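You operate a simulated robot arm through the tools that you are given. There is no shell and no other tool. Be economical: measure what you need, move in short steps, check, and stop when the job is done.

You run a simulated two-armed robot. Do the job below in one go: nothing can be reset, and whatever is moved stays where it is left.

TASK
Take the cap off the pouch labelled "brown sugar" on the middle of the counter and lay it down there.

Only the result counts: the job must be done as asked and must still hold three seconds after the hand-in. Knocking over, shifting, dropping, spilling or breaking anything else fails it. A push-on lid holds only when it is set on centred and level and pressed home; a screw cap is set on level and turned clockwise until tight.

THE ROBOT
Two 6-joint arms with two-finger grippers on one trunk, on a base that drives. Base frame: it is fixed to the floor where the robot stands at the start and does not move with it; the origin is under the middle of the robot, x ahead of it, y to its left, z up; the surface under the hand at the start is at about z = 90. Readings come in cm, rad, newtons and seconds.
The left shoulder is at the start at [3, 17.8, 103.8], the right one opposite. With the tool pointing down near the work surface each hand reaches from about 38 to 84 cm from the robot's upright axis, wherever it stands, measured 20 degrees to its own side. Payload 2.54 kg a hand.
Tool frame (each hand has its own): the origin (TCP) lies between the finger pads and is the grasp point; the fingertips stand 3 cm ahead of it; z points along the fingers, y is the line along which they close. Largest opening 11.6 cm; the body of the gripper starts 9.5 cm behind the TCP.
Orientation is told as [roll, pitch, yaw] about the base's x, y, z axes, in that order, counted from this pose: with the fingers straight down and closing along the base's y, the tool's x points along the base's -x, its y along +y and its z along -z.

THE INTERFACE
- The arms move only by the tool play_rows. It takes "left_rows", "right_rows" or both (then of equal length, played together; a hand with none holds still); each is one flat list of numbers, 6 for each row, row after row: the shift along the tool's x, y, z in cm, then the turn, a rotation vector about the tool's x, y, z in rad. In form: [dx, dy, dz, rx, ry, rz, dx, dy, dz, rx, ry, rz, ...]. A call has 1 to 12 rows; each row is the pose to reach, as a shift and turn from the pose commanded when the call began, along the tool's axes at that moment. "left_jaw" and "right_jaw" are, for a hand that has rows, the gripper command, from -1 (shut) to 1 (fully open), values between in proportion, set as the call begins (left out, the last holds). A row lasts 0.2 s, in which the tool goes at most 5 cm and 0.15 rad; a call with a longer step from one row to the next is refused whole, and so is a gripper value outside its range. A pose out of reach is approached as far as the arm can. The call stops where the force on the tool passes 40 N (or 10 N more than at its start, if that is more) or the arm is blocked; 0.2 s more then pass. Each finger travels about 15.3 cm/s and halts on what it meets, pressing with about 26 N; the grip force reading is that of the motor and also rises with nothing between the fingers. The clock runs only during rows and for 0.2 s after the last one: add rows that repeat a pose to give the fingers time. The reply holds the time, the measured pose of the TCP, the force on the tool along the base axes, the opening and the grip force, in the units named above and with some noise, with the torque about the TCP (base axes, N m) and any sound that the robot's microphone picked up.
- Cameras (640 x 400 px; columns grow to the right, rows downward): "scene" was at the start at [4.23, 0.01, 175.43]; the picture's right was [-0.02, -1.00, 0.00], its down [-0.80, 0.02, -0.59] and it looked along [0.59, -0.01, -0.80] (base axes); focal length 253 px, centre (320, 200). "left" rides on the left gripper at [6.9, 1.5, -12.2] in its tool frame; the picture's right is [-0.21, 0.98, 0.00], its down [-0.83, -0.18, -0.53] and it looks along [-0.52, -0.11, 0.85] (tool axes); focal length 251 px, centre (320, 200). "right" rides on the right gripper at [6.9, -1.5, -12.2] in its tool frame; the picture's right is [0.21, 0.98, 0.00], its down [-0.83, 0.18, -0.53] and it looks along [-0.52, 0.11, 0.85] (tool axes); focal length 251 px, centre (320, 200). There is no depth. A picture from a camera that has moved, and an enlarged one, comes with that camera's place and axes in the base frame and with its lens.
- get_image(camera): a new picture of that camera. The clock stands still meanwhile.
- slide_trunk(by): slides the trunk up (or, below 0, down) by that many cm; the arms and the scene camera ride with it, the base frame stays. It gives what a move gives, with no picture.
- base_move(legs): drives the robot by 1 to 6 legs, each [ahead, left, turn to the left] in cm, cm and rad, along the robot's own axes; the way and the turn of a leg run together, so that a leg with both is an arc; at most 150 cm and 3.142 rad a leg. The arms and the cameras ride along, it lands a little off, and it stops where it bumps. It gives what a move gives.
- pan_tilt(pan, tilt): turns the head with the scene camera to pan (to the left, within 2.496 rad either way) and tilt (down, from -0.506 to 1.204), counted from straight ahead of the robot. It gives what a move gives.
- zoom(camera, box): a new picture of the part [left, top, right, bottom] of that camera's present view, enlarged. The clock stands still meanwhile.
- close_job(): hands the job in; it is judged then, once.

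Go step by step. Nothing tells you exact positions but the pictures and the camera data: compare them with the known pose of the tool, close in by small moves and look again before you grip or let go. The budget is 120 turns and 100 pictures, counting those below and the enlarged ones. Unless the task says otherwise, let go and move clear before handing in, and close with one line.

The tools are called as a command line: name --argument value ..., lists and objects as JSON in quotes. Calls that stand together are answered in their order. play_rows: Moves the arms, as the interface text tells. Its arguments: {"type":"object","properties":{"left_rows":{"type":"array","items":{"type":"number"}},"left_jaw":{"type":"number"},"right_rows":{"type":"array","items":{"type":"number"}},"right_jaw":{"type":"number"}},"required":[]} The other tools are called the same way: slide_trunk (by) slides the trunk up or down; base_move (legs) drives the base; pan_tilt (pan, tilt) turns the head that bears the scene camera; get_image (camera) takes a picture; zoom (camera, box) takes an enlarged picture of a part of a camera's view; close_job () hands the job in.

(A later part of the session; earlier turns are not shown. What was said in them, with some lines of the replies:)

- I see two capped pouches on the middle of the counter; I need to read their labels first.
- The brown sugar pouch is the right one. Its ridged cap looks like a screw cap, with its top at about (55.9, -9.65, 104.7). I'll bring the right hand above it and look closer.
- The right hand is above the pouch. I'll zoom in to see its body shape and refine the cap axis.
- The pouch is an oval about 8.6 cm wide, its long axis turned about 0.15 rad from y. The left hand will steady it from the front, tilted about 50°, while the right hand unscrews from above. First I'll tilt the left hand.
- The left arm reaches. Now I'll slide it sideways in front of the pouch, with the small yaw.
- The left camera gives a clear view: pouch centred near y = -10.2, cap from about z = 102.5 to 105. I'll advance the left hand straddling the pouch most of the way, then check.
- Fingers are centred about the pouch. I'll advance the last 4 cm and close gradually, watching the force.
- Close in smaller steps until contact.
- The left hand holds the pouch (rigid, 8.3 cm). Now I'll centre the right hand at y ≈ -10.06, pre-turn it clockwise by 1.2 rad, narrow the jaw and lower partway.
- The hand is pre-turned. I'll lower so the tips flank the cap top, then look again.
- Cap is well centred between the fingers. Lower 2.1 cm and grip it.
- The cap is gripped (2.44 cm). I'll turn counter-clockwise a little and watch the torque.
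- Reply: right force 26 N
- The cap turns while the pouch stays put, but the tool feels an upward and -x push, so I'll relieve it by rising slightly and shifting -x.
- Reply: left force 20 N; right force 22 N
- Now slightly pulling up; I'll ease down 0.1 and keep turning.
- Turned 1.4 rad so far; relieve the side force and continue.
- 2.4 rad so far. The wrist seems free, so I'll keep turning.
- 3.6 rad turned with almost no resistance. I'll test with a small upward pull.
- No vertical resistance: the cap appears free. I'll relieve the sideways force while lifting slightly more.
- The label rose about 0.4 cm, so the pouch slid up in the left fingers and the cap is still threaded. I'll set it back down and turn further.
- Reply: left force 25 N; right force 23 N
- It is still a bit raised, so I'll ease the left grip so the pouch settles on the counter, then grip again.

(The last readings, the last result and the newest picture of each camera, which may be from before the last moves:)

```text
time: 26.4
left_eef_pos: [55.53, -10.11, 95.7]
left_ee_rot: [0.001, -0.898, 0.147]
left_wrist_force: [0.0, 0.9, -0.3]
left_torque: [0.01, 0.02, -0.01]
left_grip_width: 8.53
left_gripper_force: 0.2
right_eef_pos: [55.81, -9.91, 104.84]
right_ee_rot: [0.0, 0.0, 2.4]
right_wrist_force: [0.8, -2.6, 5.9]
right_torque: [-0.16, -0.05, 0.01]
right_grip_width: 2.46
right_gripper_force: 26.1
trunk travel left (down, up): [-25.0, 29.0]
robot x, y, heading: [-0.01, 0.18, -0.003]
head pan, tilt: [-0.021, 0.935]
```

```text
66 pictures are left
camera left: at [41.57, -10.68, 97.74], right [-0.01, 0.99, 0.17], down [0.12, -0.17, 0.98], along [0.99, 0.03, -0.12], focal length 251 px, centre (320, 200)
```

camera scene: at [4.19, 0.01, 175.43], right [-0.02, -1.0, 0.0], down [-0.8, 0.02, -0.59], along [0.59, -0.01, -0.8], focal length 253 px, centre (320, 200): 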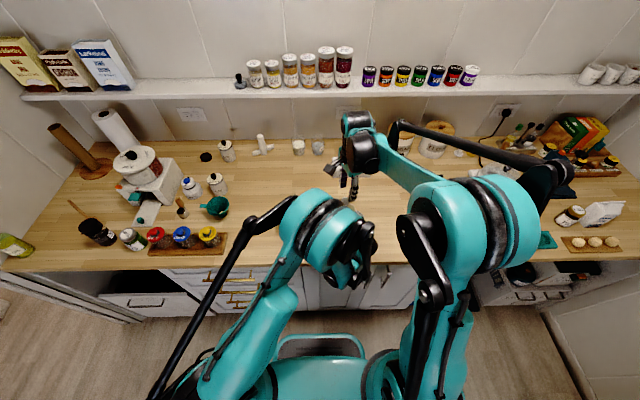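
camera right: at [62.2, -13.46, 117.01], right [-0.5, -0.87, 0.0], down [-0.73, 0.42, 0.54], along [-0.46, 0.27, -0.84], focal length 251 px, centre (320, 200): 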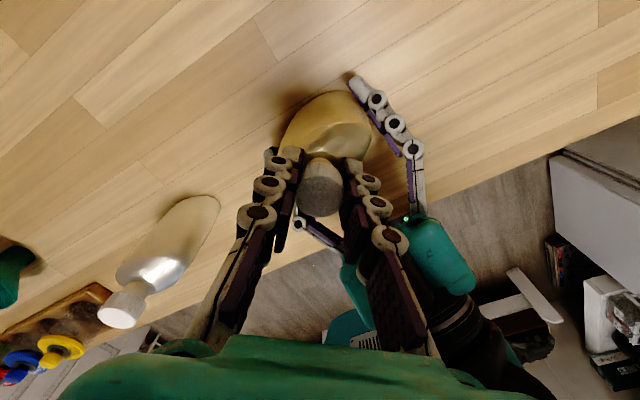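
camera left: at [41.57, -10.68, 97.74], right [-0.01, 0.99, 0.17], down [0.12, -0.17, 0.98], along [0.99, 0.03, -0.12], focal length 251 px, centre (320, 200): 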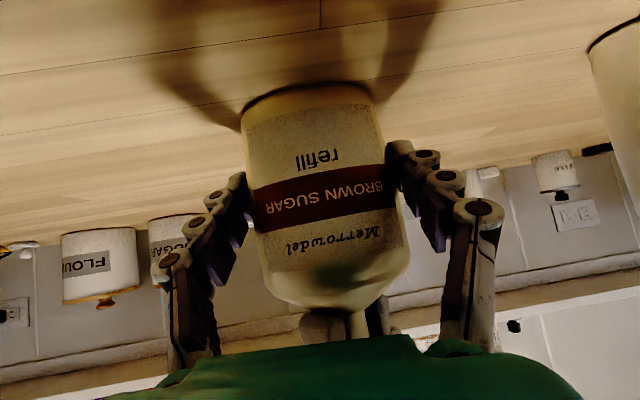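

It has settled on the counter. Now re-grip with the left, release the cap, and wind the right hand back for a second stroke.

play_rows --left_rows '[0, 0, 0, 0, 0, 0, 0, 0, 0, 0, 0, 0]' --left_jaw 0.37

play_rows --right_rows '[0, 0, 0, 0, 0, 0, 0, 0, 0, 0, 0, 0, 0, 0, -1.5, 0, 0, 0.1, 0, 0, -3, 0, 0, 0.2, 0, 0, -3, 0, 0, 0.35, 0, 0, -3, 0, 0, 0.5, 0, 0, -3, 0, 0, 0.65, 0, 0, -3, 0, 0, 0.8, 0, 0, -3, 0, 0, 0.95, 0, 0, -3, 0, 0, 1.1, 0, 0, -3, 0, 0, 1.25, 0, 0, -3, 0, 0, 1.4]' --right_jaw -0.1

play_rows --right_rows '[0, 0, 0, 0, 0, 0.15, 0, 0, 0, 0, 0, 0.3, 0, 0, 0, 0, 0, 0.45, 0, 0, 0, 0, 0, 0.6, 0, 0, 0, 0, 0, 0.75, 0, 0, 0, 0, 0, 0.9, 0, 0, 0, 0, 0, 1.05, 0, 0, 0, 0, 0, 1.2, 0, 0, 0, 0, 0, 1.35, 0, 0, 0, 0, 0, 1.5, 0, 0, 0, 0, 0, 1.65, 0, 0, 0, 0, 0, 1.8]'

get_image --camera "right"

get_image --camera "left"

```text
time: 27.0
left_eef_pos: [55.48, -10.03, 95.51]
left_ee_rot: [0.003, -0.898, 0.149]
left_wrist_force: [-4.1, 3.3, 4.5]
left_torque: [0.2, -0.09, 0.1]
left_grip_width: 8.24
left_gripper_force: 26.1
right_eef_pos: [55.88, -9.8, 104.94]
right_ee_rot: [0.001, 0.0, 2.4]
right_wrist_force: [3.3, -3.4, 2.1]
right_torque: [-0.17, -0.03, 0.0]
right_grip_width: 2.48
right_gripper_force: 26.3
trunk travel left (down, up): [-25.0, 29.0]
robot x, y, heading: [-0.22, -0.08, 0.003]
head pan, tilt: [-0.021, 0.935]
```

```text
time: 29.6
left_eef_pos: [55.47, -10.09, 95.53]
left_ee_rot: [0.0, -0.897, 0.15]
left_wrist_force: [-0.7, -0.1, 5.6]
left_torque: [0.31, 0.01, -0.01]
left_grip_width: 8.25
left_gripper_force: 25.5
right_eef_pos: [55.81, -9.91, 107.81]
right_ee_rot: [0.001, 0.0, 0.999]
right_wrist_force: [0.2, 0.1, 0.3]
right_torque: [0.0, 0.0, 0.0]
right_grip_width: 5.24
right_gripper_force: 0.1
trunk travel left (down, up): [-25.0, 29.0]
robot x, y, heading: [0.21, -0.2, 0.001]
head pan, tilt: [-0.021, 0.935]
```

```text
time: 32.2
left_eef_pos: [55.52, -10.12, 95.49]
left_ee_rot: [0.002, -0.897, 0.15]
left_wrist_force: [-0.4, 0.4, 1.8]
left_torque: [0.14, 0.07, 0.03]
left_grip_width: 8.22
left_gripper_force: 25.8
right_eef_pos: [55.85, -9.84, 107.76]
right_ee_rot: [0.001, 0.0, -0.805]
right_wrist_force: [-0.1, -0.2, 1.0]
right_torque: [-0.03, -0.03, 0.0]
right_grip_width: 5.21
right_gripper_force: 0.0
trunk travel left (down, up): [-25.0, 29.0]
robot x, y, heading: [-0.21, -0.11, 0.003]
head pan, tilt: [-0.021, 0.935]
```

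```text
65 pictures are left
camera right: at [49.98, -5.91, 119.91], right [0.55, 0.83, 0.0], down [0.7, -0.47, 0.53], along [0.44, -0.3, -0.85], focal length 251 px, centre (320, 200)
```

right: 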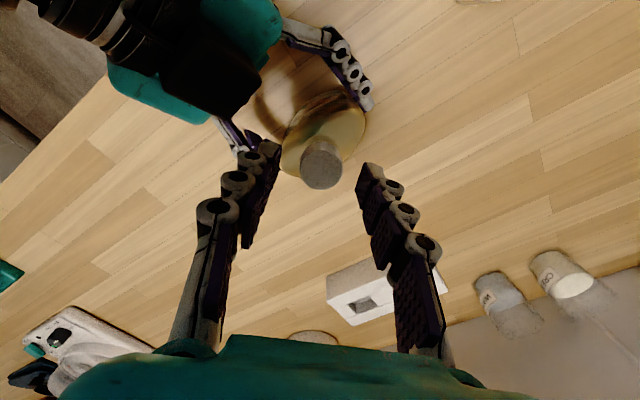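

```text
64 pictures are left
camera left: at [41.58, -10.65, 97.73], right [-0.01, 0.99, 0.17], down [0.12, -0.17, 0.98], along [0.99, 0.03, -0.12], focal length 251 px, centre (320, 200)
```

left: 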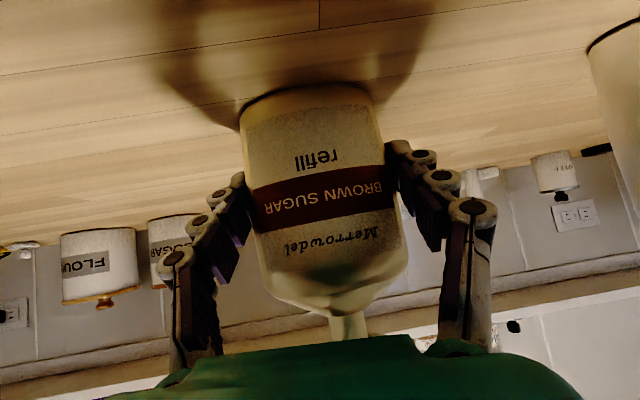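

Aligned; lower 3 cm, grip and do a second counter-clockwise stroke.

play_rows --right_rows '[0, 0, 1.5, 0, 0, 0, 0, 0, 2.9, 0, 0, 0, 0, 0, 2.9, 0, 0, 0]'

play_rows --right_rows '[0, 0, 0, 0, 0, 0, 0, 0, 0, 0, 0, 0, 0, 0, 0, 0, 0, 0]' --right_jaw -0.7

play_rows --right_rows '[0, 0, 0, 0, 0, -0.12, 0, 0, -0.01, 0, 0, -0.24, 0, 0, -0.01, 0, 0, -0.36, 0, 0, -0.02, 0, 0, -0.48, 0, 0, -0.02, 0, 0, -0.6, 0, 0, -0.03, 0, 0, -0.72]'

```text
time: 33.0
left_eef_pos: [55.51, -10.11, 95.51]
left_ee_rot: [0.001, -0.895, 0.15]
left_wrist_force: [-1.2, -0.4, 0.5]
left_torque: [0.12, 0.1, 0.03]
left_grip_width: 8.26
left_gripper_force: 25.9
right_eef_pos: [55.91, -9.86, 105.04]
right_ee_rot: [0.001, -0.001, -0.799]
right_wrist_force: [0.3, 0.8, -0.2]
right_torque: [0.0, 0.02, -0.02]
right_grip_width: 5.22
right_gripper_force: 0.1
trunk travel left (down, up): [-25.0, 29.0]
robot x, y, heading: [-0.06, 0.17, -0.002]
head pan, tilt: [-0.021, 0.935]
```

```text
time: 33.8
left_eef_pos: [55.53, -10.13, 95.43]
left_ee_rot: [0.002, -0.896, 0.15]
left_wrist_force: [-1.5, -0.2, 0.7]
left_torque: [0.15, 0.01, 0.07]
left_grip_width: 8.25
left_gripper_force: 26.4
right_eef_pos: [55.9, -9.99, 105.07]
right_ee_rot: [0.0, 0.0, -0.8]
right_wrist_force: [0.2, -0.1, 0.2]
right_torque: [-0.01, 0.02, -0.01]
right_grip_width: 2.42
right_gripper_force: 25.9
trunk travel left (down, up): [-25.0, 29.0]
robot x, y, heading: [0.05, 0.1, -0.002]
head pan, tilt: [-0.021, 0.935]
```

```text
time: 35.2
left_eef_pos: [55.46, -10.14, 95.6]
left_ee_rot: [0.0, -0.896, 0.149]
left_wrist_force: [-2.1, -5.1, -5.5]
left_torque: [0.57, -0.05, 0.05]
left_grip_width: 8.22
left_gripper_force: 25.4
right_eef_pos: [55.87, -9.94, 104.84]
right_ee_rot: [0.001, -0.001, -0.078]
right_wrist_force: [2.2, 3.8, 13.7]
right_torque: [-0.08, 0.1, -0.02]
right_grip_width: 2.41
right_gripper_force: 25.5
trunk travel left (down, up): [-25.0, 29.0]
robot x, y, heading: [-0.24, 0.24, 0.004]
head pan, tilt: [-0.021, 0.935]
```

The cap is climbing (upward push on the tool). I'll continue, rising with it.

play_rows --right_rows '[0, 0, -0.09, 0, 0, -0.12, 0, 0, -0.11, 0, 0, -0.24, 0, 0, -0.13, 0, 0, -0.36, 0, 0, -0.15, 0, 0, -0.48, 0, 0, -0.16, 0, 0, -0.6, 0, 0, -0.17, 0, 0, -0.72]'

play_rows --right_rows '[0, 0, -0.02, 0, 0, -0.12, 0, 0, -0.04, 0, 0, -0.24, 0, 0, -0.06, 0, 0, -0.36, 0, 0, -0.08, 0, 0, -0.48, 0, 0, -0.1, 0, 0, -0.6, 0, 0, -0.1, 0, 0, -0.72]'

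```text
time: 36.6
left_eef_pos: [55.6, -9.97, 95.56]
left_ee_rot: [0.001, -0.898, 0.148]
left_wrist_force: [0.5, 0.3, -0.2]
left_torque: [0.1, -0.02, 0.0]
left_grip_width: 8.23
left_gripper_force: 25.9
right_eef_pos: [55.9, -9.78, 105.13]
right_ee_rot: [-0.001, 0.001, 0.642]
right_wrist_force: [-0.2, -0.3, -0.2]
right_torque: [0.01, -0.01, 0.0]
right_grip_width: 2.39
right_gripper_force: 26.0
trunk travel left (down, up): [-25.0, 29.0]
robot x, y, heading: [-0.18, 0.09, 0.0]
head pan, tilt: [-0.021, 0.935]
```

```text
time: 38.0
left_eef_pos: [55.47, -10.05, 95.54]
left_ee_rot: [0.0, -0.897, 0.148]
left_wrist_force: [4.9, -4.8, 0.7]
left_torque: [0.59, 0.45, 0.01]
left_grip_width: 8.2
left_gripper_force: 26.6
right_eef_pos: [55.91, -9.86, 105.28]
right_ee_rot: [0.003, 0.0, 1.364]
right_wrist_force: [-4.4, 6.0, -1.1]
right_torque: [0.0, 0.0, -0.04]
right_grip_width: 2.39
right_gripper_force: 25.9
trunk travel left (down, up): [-25.0, 29.0]
robot x, y, heading: [0.04, -0.39, -0.003]
head pan, tilt: [-0.021, 0.935]
```

play_rows --right_rows '[0, 0, -0.01, 0, 0, -0.12, 0, 0, -0.02, 0, 0, -0.24, 0, 0, -0.03, 0, 0, -0.36, 0, 0, -0.04, 0, 0, -0.48, 0, 0, -0.05, 0, 0, -0.6, 0, 0, -0.06, 0, 0, -0.72, 0, 0, -0.07, 0, 0, -0.84, 0, 0, -0.08, 0, 0, -0.96]'

zoom --camera "left" --box '[220, 220, 480, 382]'

zoom --camera "right" --box '[240, 80, 400, 230]'

```text
time: 39.8
left_eef_pos: [55.51, -10.09, 95.6]
left_ee_rot: [0.003, -0.894, 0.151]
left_wrist_force: [2.9, -2.7, -0.5]
left_torque: [0.17, 0.31, -0.01]
left_grip_width: 8.24
left_gripper_force: 26.2
right_eef_pos: [55.98, -9.84, 105.31]
right_ee_rot: [-0.001, 0.0, 2.323]
right_wrist_force: [-3.8, 2.2, -1.3]
right_torque: [-0.01, 0.0, 0.02]
right_grip_width: 2.42
right_gripper_force: 26.1
trunk travel left (down, up): [-25.0, 29.0]
robot x, y, heading: [0.4, 0.07, -0.003]
head pan, tilt: [-0.021, 0.935]
```

```text
2.46 times, centred on (350, 301) of left
camera zoom: at [41.62, -10.62, 97.72], right [-0.01, 0.99, 0.17], down [0.13, -0.17, 0.98], along [0.99, 0.04, -0.12], focal length 619 px, centre (246, -49)
```

zoom: 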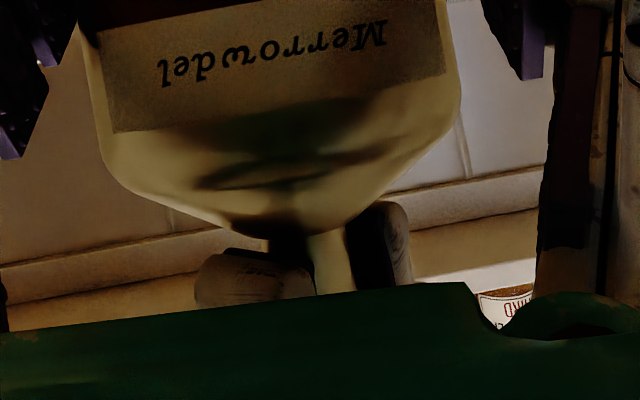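

```text
2.67 times, centred on (320, 155) of right
camera zoom: at [61.77, -13.8, 117.42], right [-0.57, -0.82, 0.0], down [-0.7, 0.48, 0.53], along [-0.44, 0.3, -0.85], focal length 670 px, centre (320, 320)
```

zoom: 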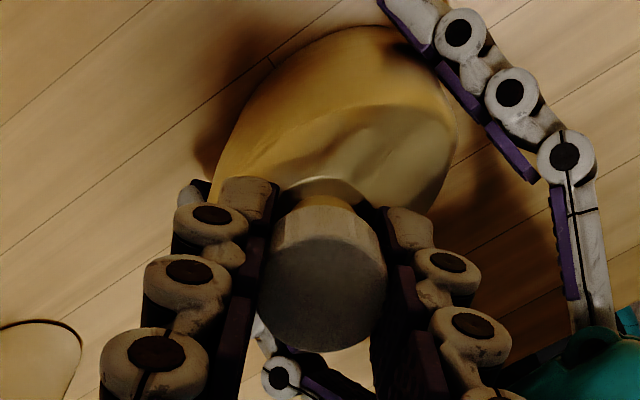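

Forces are near zero after about 6.7 rad. I'll try a careful lift of 0.4 cm and check whether the pouch moves.

play_rows --right_rows '[0, 0, -0.1, 0, 0, 0, 0, 0, -0.2, 0, 0, 0, 0, 0, -0.3, 0, 0, 0, 0, 0, -0.4, 0, 0, 0]'

zoom --camera "left" --box '[220, 220, 480, 382]'

```text
time: 40.8
left_eef_pos: [55.46, -10.02, 95.46]
left_ee_rot: [0.001, -0.896, 0.149]
left_wrist_force: [-0.2, -0.8, 0.3]
left_torque: [-0.01, 0.01, -0.02]
left_grip_width: 8.21
left_gripper_force: 26.0
right_eef_pos: [55.84, -9.9, 105.81]
right_ee_rot: [0.001, 0.001, 2.319]
right_wrist_force: [-0.4, -1.1, 0.2]
right_torque: [0.01, 0.05, -0.01]
right_grip_width: 2.53
right_gripper_force: 0.5
trunk travel left (down, up): [-25.0, 29.0]
robot x, y, heading: [0.01, 0.12, 0.0]
head pan, tilt: [-0.021, 0.935]
```

```text
2.46 times, centred on (350, 301) of left
camera zoom: at [41.62, -10.65, 97.71], right [-0.01, 0.99, 0.17], down [0.13, -0.17, 0.98], along [0.99, 0.03, -0.12], focal length 619 px, centre (246, -49)
```

zoom: 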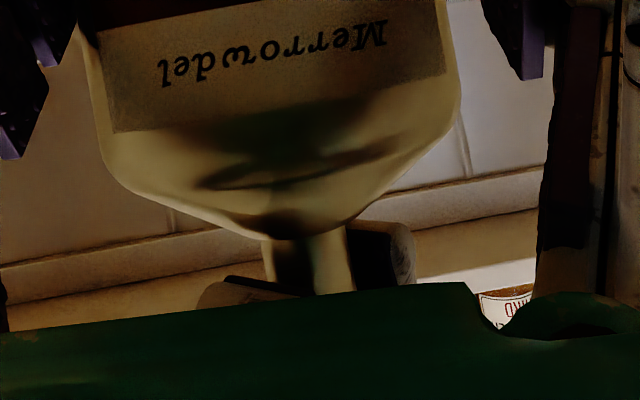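

The pouch did not move, but the grip force dropped; check the right view.

zoom --camera "right" --box '[240, 80, 400, 230]'

play_rows --right_rows '[0, 0, 0, 0, 0, 0]'

```text
2.67 times, centred on (320, 155) of right
camera zoom: at [61.63, -13.87, 117.9], right [-0.57, -0.82, 0.0], down [-0.7, 0.48, 0.53], along [-0.44, 0.3, -0.85], focal length 670 px, centre (320, 320)
```

zoom: 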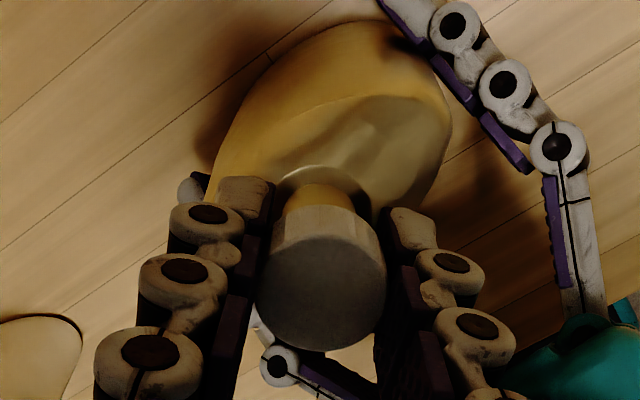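

```text
time: 41.2
left_eef_pos: [55.59, -10.12, 95.57]
left_ee_rot: [0.001, -0.896, 0.15]
left_wrist_force: [0.1, 0.7, 0.4]
left_torque: [-0.02, 0.0, 0.03]
left_grip_width: 8.21
left_gripper_force: 26.4
right_eef_pos: [55.7, -9.95, 105.8]
right_ee_rot: [0.001, 0.0, 2.32]
right_wrist_force: [0.6, -0.8, -0.1]
right_torque: [-0.01, 0.0, 0.01]
right_grip_width: 2.4
right_gripper_force: 26.2
trunk travel left (down, up): [-25.0, 29.0]
robot x, y, heading: [-0.35, 0.05, 0.002]
head pan, tilt: [-0.021, 0.935]
```

Grip is back and the cap rose with the hand while the pouch stayed. Lift further.

play_rows --right_rows '[0, 0, -0.5, 0, 0, 0, 0, 0, -1, 0, 0, 0, 0, 0, -2, 0, 0, 0, 0, 0, -4, 0, 0, 0, 0, 0, -6, 0, 0, 0]'

get_image --camera "right"

get_image --camera "left"

get_image --camera "scene"

```text
time: 42.4
left_eef_pos: [55.39, -10.06, 95.64]
left_ee_rot: [0.0, -0.896, 0.15]
left_wrist_force: [0.4, 0.6, 0.4]
left_torque: [-0.01, 0.0, -0.02]
left_grip_width: 8.22
left_gripper_force: 26.3
right_eef_pos: [55.98, -10.03, 111.52]
right_ee_rot: [-0.002, 0.0, 2.321]
right_wrist_force: [-0.2, -0.2, 0.4]
right_torque: [-0.03, -0.01, 0.04]
right_grip_width: 2.35
right_gripper_force: 25.7
trunk travel left (down, up): [-25.0, 29.0]
robot x, y, heading: [0.22, -0.68, -0.004]
head pan, tilt: [-0.021, 0.935]
```

```text
59 pictures are left
camera right: at [61.94, -13.9, 123.71], right [-0.57, -0.82, 0.0], down [-0.7, 0.48, 0.53], along [-0.44, 0.3, -0.85], focal length 251 px, centre (320, 200)
```

right: 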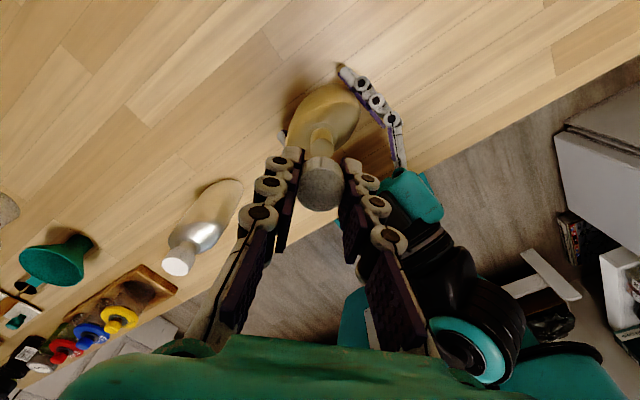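

```text
58 pictures are left
camera left: at [41.59, -10.65, 97.72], right [-0.01, 0.99, 0.17], down [0.12, -0.17, 0.98], along [0.99, 0.03, -0.12], focal length 251 px, centre (320, 200)
```

left: 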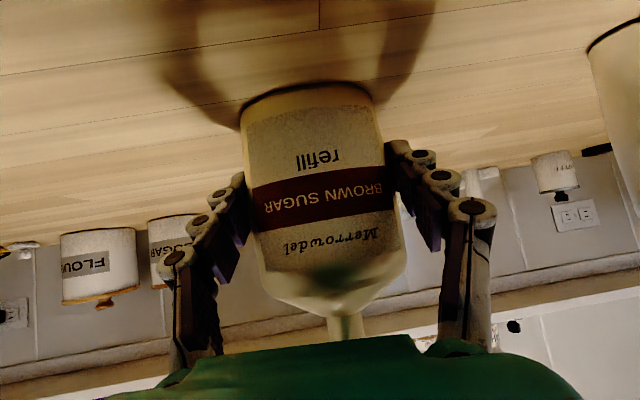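

```text
57 pictures are left
camera scene: at [4.22, -0.01, 175.43], right [-0.02, -1.0, 0.0], down [-0.8, 0.02, -0.59], along [0.59, -0.01, -0.8], focal length 253 px, centre (320, 200)
```

scene: 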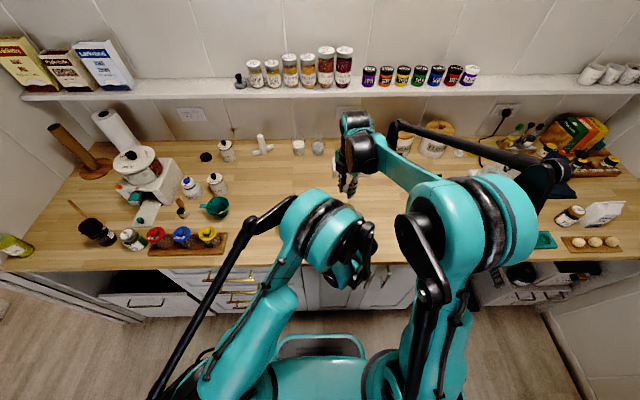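

The cap is off and held by the right hand, with the pouch upright and intact. I'll carry it right to a clear patch near (57, -23).

play_rows --right_rows '[0, 0, -2, 0, 0, 0, 2.5, 2, -2, 0, 0, 0, 5, 4, -2, 0, 0, 0, 7.5, 6, -2, 0, 0, 0, 10.19, 8.14, -2, 0, 0, 0, 10.19, 8.14, -2, 0, 0, 0]'

get_image --camera "right"

get_image --camera "scene"

```text
time: 43.8
left_eef_pos: [55.46, -10.01, 95.61]
left_ee_rot: [0.002, -0.895, 0.15]
left_wrist_force: [0.4, -0.8, 0.7]
left_torque: [-0.05, 0.0, -0.02]
left_grip_width: 8.2
left_gripper_force: 26.1
right_eef_pos: [56.99, -22.68, 113.71]
right_ee_rot: [-0.001, -0.001, 2.318]
right_wrist_force: [0.3, 0.7, 0.1]
right_torque: [0.0, -0.03, -0.02]
right_grip_width: 2.36
right_gripper_force: 26.2
trunk travel left (down, up): [-25.0, 29.0]
robot x, y, heading: [-0.33, 0.34, 0.002]
head pan, tilt: [-0.021, 0.935]
```

```text
56 pictures are left
camera right: at [62.78, -26.7, 125.84], right [-0.57, -0.82, 0.0], down [-0.7, 0.48, 0.53], along [-0.44, 0.3, -0.85], focal length 251 px, centre (320, 200)
```

right: 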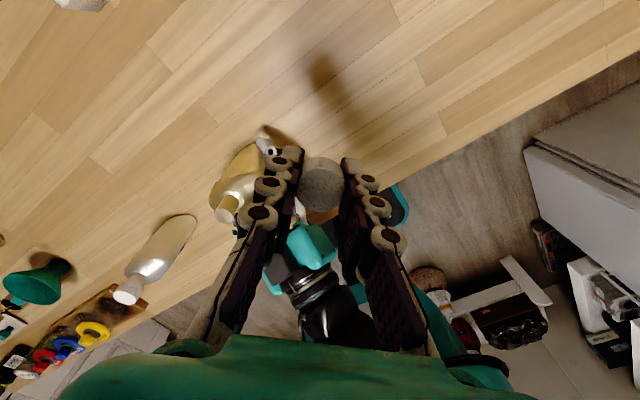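

```text
55 pictures are left
camera scene: at [4.24, 0.08, 175.43], right [-0.02, -1.0, 0.0], down [-0.8, 0.02, -0.59], along [0.59, -0.01, -0.8], focal length 253 px, centre (320, 200)
```

scene: 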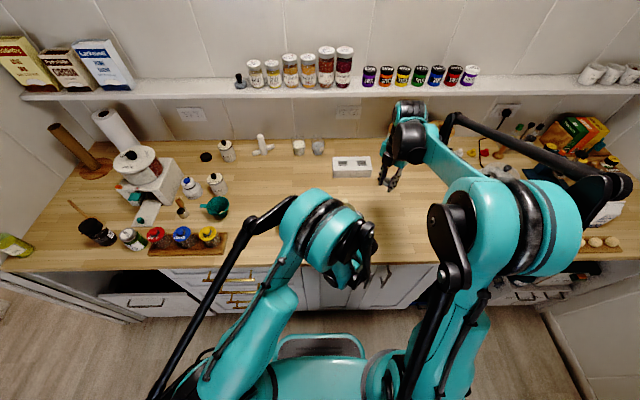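

The spot below is clear wood. I'll lower most of the way.

play_rows --right_rows '[0, 0, 4, 0, 0, 0, 0, 0, 8, 0, 0, 0, 0, 0, 12, 0, 0, 0, 0, 0, 16, 0, 0, 0, 0, 0, 18.5, 0, 0, 0, 0, 0, 18.5, 0, 0, 0]'

get_image --camera "right"

get_image --camera "left"

zoom --camera "scene" --box '[320, 150, 448, 230]'

```text
time: 45.2
left_eef_pos: [55.56, -10.11, 95.52]
left_ee_rot: [0.002, -0.895, 0.15]
left_wrist_force: [-0.4, 1.0, -0.1]
left_torque: [0.0, 0.0, -0.02]
left_grip_width: 8.19
left_gripper_force: 25.9
right_eef_pos: [56.76, -22.92, 95.09]
right_ee_rot: [-0.001, -0.001, 2.32]
right_wrist_force: [0.1, 0.9, 0.6]
right_torque: [0.01, -0.03, 0.0]
right_grip_width: 2.4
right_gripper_force: 26.3
trunk travel left (down, up): [-25.0, 29.0]
robot x, y, heading: [-0.13, -0.05, 0.001]
head pan, tilt: [-0.021, 0.935]
```

```text
54 pictures are left
camera right: at [62.61, -26.82, 107.2], right [-0.57, -0.82, 0.0], down [-0.7, 0.48, 0.53], along [-0.44, 0.3, -0.85], focal length 251 px, centre (320, 200)
```

right: 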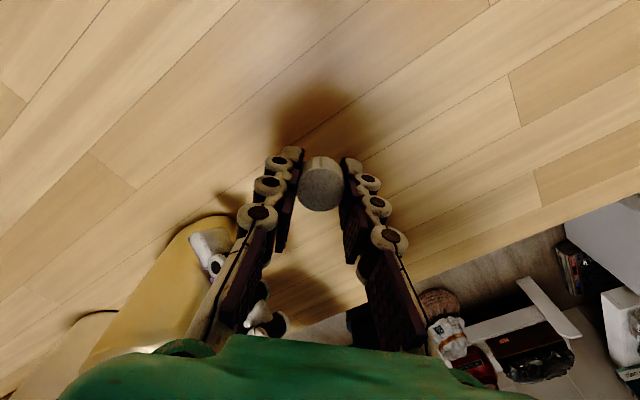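

```text
53 pictures are left
camera left: at [41.6, -10.64, 97.73], right [-0.01, 0.99, 0.17], down [0.12, -0.17, 0.98], along [0.99, 0.03, -0.12], focal length 251 px, centre (320, 200)
```

left: 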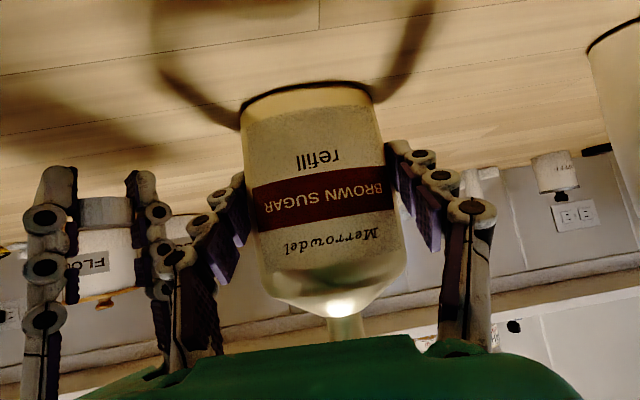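

```text
5.00 times, centred on (384, 190) of scene
camera zoom: at [4.23, 0.0, 175.43], right [-0.02, -1.0, 0.0], down [-0.8, 0.02, -0.59], along [0.59, -0.01, -0.8], focal length 1267 px, centre (0, 250)
```

zoom: 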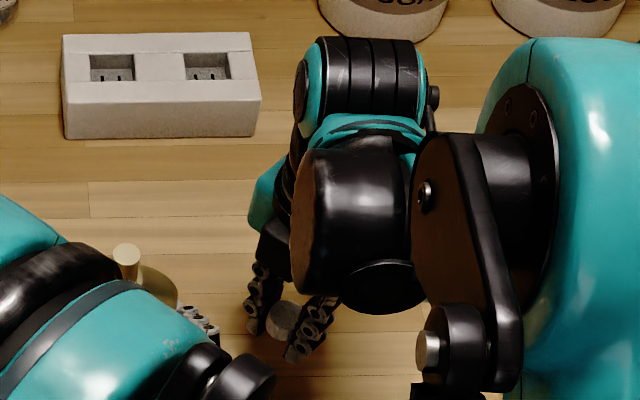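

The left camera shows the cap level between the fingers, tips about 1.7 cm below it. I'll lower until the tips nearly touch, then open slightly so the cap slides down caged.

play_rows --right_rows '[0, 0, 0.8, 0, 0, 0, 0, 0, 1.4, 0, 0, 0, 0, 0, 1.8, 0, 0, 0, 0, 0, 1.8, 0, 0, 0]'

get_image --camera "left"

```text
time: 46.2
left_eef_pos: [55.5, -10.04, 95.53]
left_ee_rot: [0.002, -0.896, 0.149]
left_wrist_force: [-0.1, 0.3, 0.6]
left_torque: [0.0, 0.03, -0.01]
left_grip_width: 8.22
left_gripper_force: 25.6
right_eef_pos: [56.85, -22.83, 93.35]
right_ee_rot: [0.0, -0.001, 2.319]
right_wrist_force: [-0.6, -0.8, -0.2]
right_torque: [-0.01, -0.01, 0.0]
right_grip_width: 2.39
right_gripper_force: 26.0
trunk travel left (down, up): [-25.0, 29.0]
robot x, y, heading: [-0.12, 0.13, 0.002]
head pan, tilt: [-0.021, 0.935]
```

```text
51 pictures are left
camera left: at [41.62, -10.65, 97.71], right [-0.01, 0.99, 0.17], down [0.13, -0.17, 0.98], along [0.99, 0.03, -0.12], focal length 251 px, centre (320, 200)
```

left: 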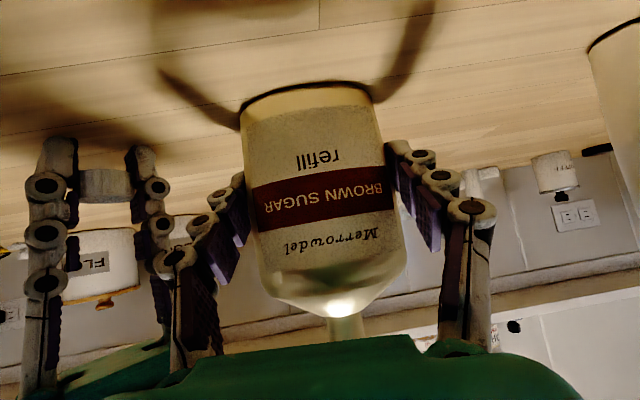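

Now open slightly to let the cap slide down.

play_rows --right_rows '[0, 0, 0, 0, 0, 0, 0, 0, 0, 0, 0, 0, 0, 0, 0, 0, 0, 0]' --right_jaw -0.53

get_image --camera "left"

zoom --camera "right" --box '[240, 80, 400, 230]'

```text
time: 47.0
left_eef_pos: [55.56, -10.16, 95.46]
left_ee_rot: [0.003, -0.894, 0.15]
left_wrist_force: [0.2, 0.2, 0.3]
left_torque: [0.0, -0.02, 0.02]
left_grip_width: 8.21
left_gripper_force: 25.7
right_eef_pos: [56.87, -23.0, 93.38]
right_ee_rot: [0.001, 0.001, 2.32]
right_wrist_force: [0.1, 0.3, -0.1]
right_torque: [-0.01, 0.02, 0.01]
right_grip_width: 2.75
right_gripper_force: 0.0
trunk travel left (down, up): [-25.0, 29.0]
robot x, y, heading: [0.2, 0.15, 0.002]
head pan, tilt: [-0.021, 0.935]
```

```text
50 pictures are left
camera left: at [41.62, -10.65, 97.71], right [-0.01, 0.99, 0.17], down [0.13, -0.17, 0.98], along [0.99, 0.03, -0.12], focal length 251 px, centre (320, 200)
```

left: 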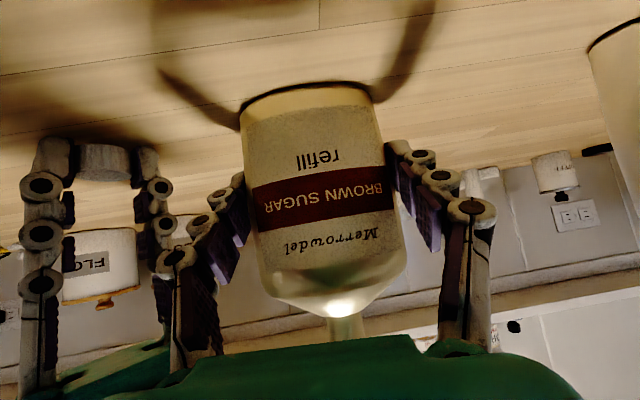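

```text
2.67 times, centred on (320, 155) of right
camera zoom: at [62.71, -26.78, 105.56], right [-0.57, -0.82, 0.0], down [-0.7, 0.48, 0.53], along [-0.44, 0.3, -0.85], focal length 670 px, centre (320, 320)
```

zoom: 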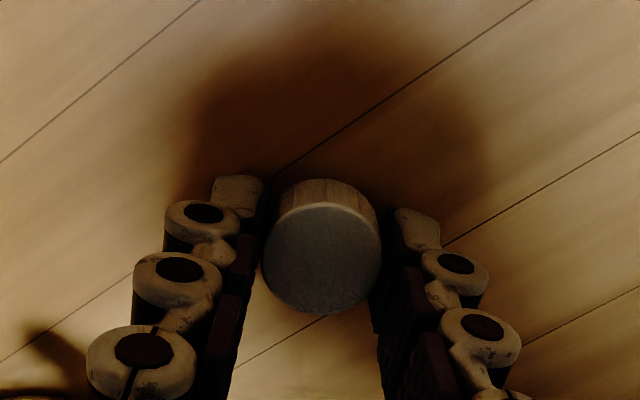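

The cap has landed upright on the counter. I'll open the right jaw a bit more, raise the hand clear, and open the left hand.

play_rows --right_rows '[0, 0, 0, 0, 0, 0, 0, 0, 0, 0, 0, 0, 0, 0, -2, 0, 0, 0, 0, 0, -6, 0, 0, 0, 0, 0, -10, 0, 0, 0, 0, 0, -14, 0, 0, 0, 0, 0, -18, 0, 0, 0]' --right_jaw -0.2

play_rows --left_rows '[0, 0, 0, 0, 0, 0, 0, 0, 0, 0, 0, 0]' --left_jaw 0.48

play_rows --left_rows '[0, 0, 0, 0, 0, 0, 0, 0, 0, 0, 0, 0]' --left_jaw 0.95

get_image --camera "left"

get_image --camera "right"

```text
time: 48.6
left_eef_pos: [55.36, -10.13, 95.57]
left_ee_rot: [-0.001, -0.899, 0.151]
left_wrist_force: [0.0, -0.7, -0.1]
left_torque: [0.0, 0.0, -0.01]
left_grip_width: 8.21
left_gripper_force: 25.9
right_eef_pos: [57.07, -22.74, 111.17]
right_ee_rot: [-0.001, 0.0, 2.321]
right_wrist_force: [0.1, 1.1, 0.6]
right_torque: [-0.01, -0.03, -0.01]
right_grip_width: 4.63
right_gripper_force: 0.1
trunk travel left (down, up): [-25.0, 29.0]
robot x, y, heading: [0.03, -0.05, 0.002]
head pan, tilt: [-0.021, 0.935]
```

```text
time: 49.2
left_eef_pos: [55.51, -10.16, 95.62]
left_ee_rot: [0.001, -0.895, 0.149]
left_wrist_force: [1.2, -0.1, -0.5]
left_torque: [-0.01, -0.02, 0.0]
left_grip_width: 8.59
left_gripper_force: 0.0
right_eef_pos: [57.17, -22.83, 111.21]
right_ee_rot: [-0.001, 0.0, 2.32]
right_wrist_force: [-0.3, 0.5, -0.1]
right_torque: [0.0, -0.01, 0.03]
right_grip_width: 4.66
right_gripper_force: 0.1
trunk travel left (down, up): [-25.0, 29.0]
robot x, y, heading: [0.12, -0.01, 0.001]
head pan, tilt: [-0.021, 0.935]
```

```text
time: 49.8
left_eef_pos: [55.46, -10.17, 95.5]
left_ee_rot: [0.0, -0.895, 0.151]
left_wrist_force: [-0.6, -0.4, -0.8]
left_torque: [0.01, -0.04, 0.01]
left_grip_width: 11.32
left_gripper_force: 0.0
right_eef_pos: [57.17, -22.72, 111.16]
right_ee_rot: [0.001, 0.0, 2.32]
right_wrist_force: [0.1, -0.8, 0.1]
right_torque: [-0.01, -0.02, 0.01]
right_grip_width: 4.63
right_gripper_force: 0.0
trunk travel left (down, up): [-25.0, 29.0]
robot x, y, heading: [-0.1, -0.1, 0.0]
head pan, tilt: [-0.021, 0.935]
```

```text
48 pictures are left
camera left: at [41.61, -10.65, 97.72], right [-0.01, 0.99, 0.17], down [0.12, -0.17, 0.98], along [0.99, 0.03, -0.12], focal length 251 px, centre (320, 200)
```

left: 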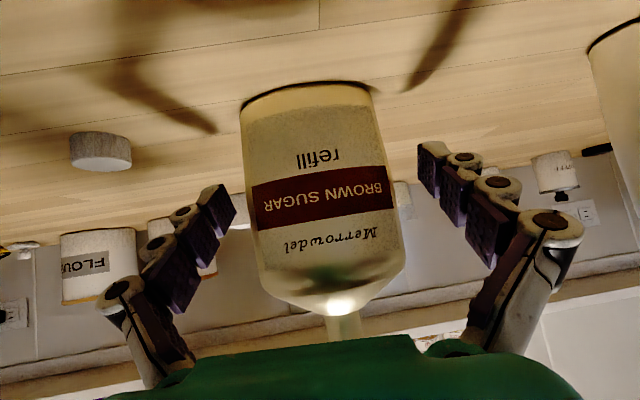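

```text
47 pictures are left
camera right: at [62.95, -26.74, 123.31], right [-0.57, -0.82, 0.0], down [-0.7, 0.48, 0.53], along [-0.44, 0.3, -0.85], focal length 251 px, centre (320, 200)
```

right: 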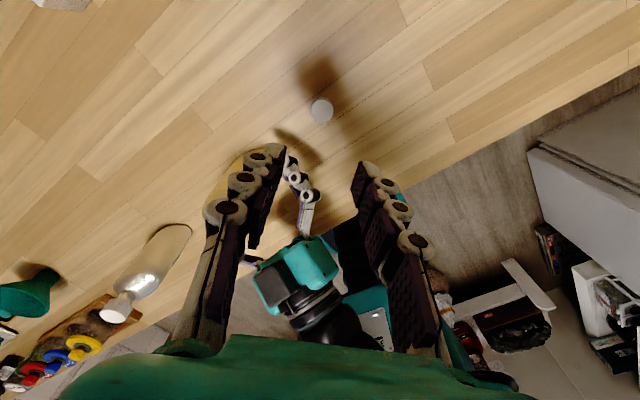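

The cap lies on the counter and the pouch stands free. I'll back the left hand straight out along its fingers.

play_rows --left_rows '[0, 0, -3, 0, 0, 0, 0, 0, -6, 0, 0, 0, 0, 0, -9, 0, 0, 0, 0, 0, -12, 0, 0, 0, 0, 0, -15, 0, 0, 0, 0, 0, -15, 0, 0, 0]'

get_image --camera "left"

zoom --camera "right" --box '[80, 60, 400, 260]'

```text
time: 51.2
left_eef_pos: [44.1, -11.72, 104.84]
left_ee_rot: [0.003, -0.895, 0.148]
left_wrist_force: [-0.1, -0.2, 0.1]
left_torque: [-0.02, 0.01, 0.0]
left_grip_width: 11.27
left_gripper_force: 0.1
right_eef_pos: [57.12, -22.74, 111.1]
right_ee_rot: [-0.001, -0.001, 2.32]
right_wrist_force: [1.0, -0.7, 0.8]
right_torque: [-0.04, 0.0, 0.01]
right_grip_width: 4.65
right_gripper_force: 0.0
trunk travel left (down, up): [-25.0, 29.0]
robot x, y, heading: [0.07, -0.21, -0.003]
head pan, tilt: [-0.021, 0.935]
```

```text
46 pictures are left
camera left: at [30.19, -12.32, 106.95], right [-0.01, 0.99, 0.17], down [0.13, -0.17, 0.98], along [0.99, 0.03, -0.12], focal length 251 px, centre (320, 200)
```

left: 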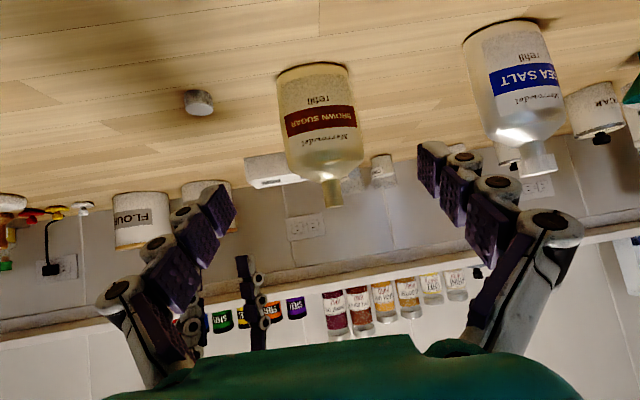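

```text
2.00 times, centred on (240, 160) of right
camera zoom: at [63.01, -26.75, 123.27], right [-0.57, -0.82, 0.0], down [-0.7, 0.48, 0.53], along [-0.44, 0.3, -0.85], focal length 503 px, centre (480, 280)
```

zoom: 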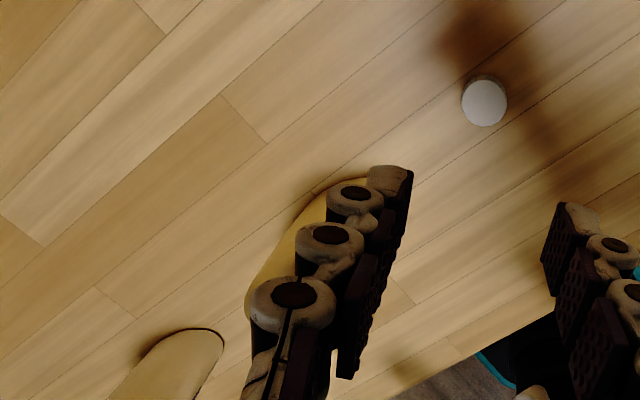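

The pouch stands upright without its cap, the cap rests on the counter, nothing else has moved and both hands are clear. I'm handing in.

close_job

```text
The job is handed in.
```

I unscrewed the cap from the "brown sugar" pouch and laid it upright on the counter, about 13 cm to the right of the pouch. The pouch stands open, I saw nothing spilled or disturbed around it, and the job is handed in.
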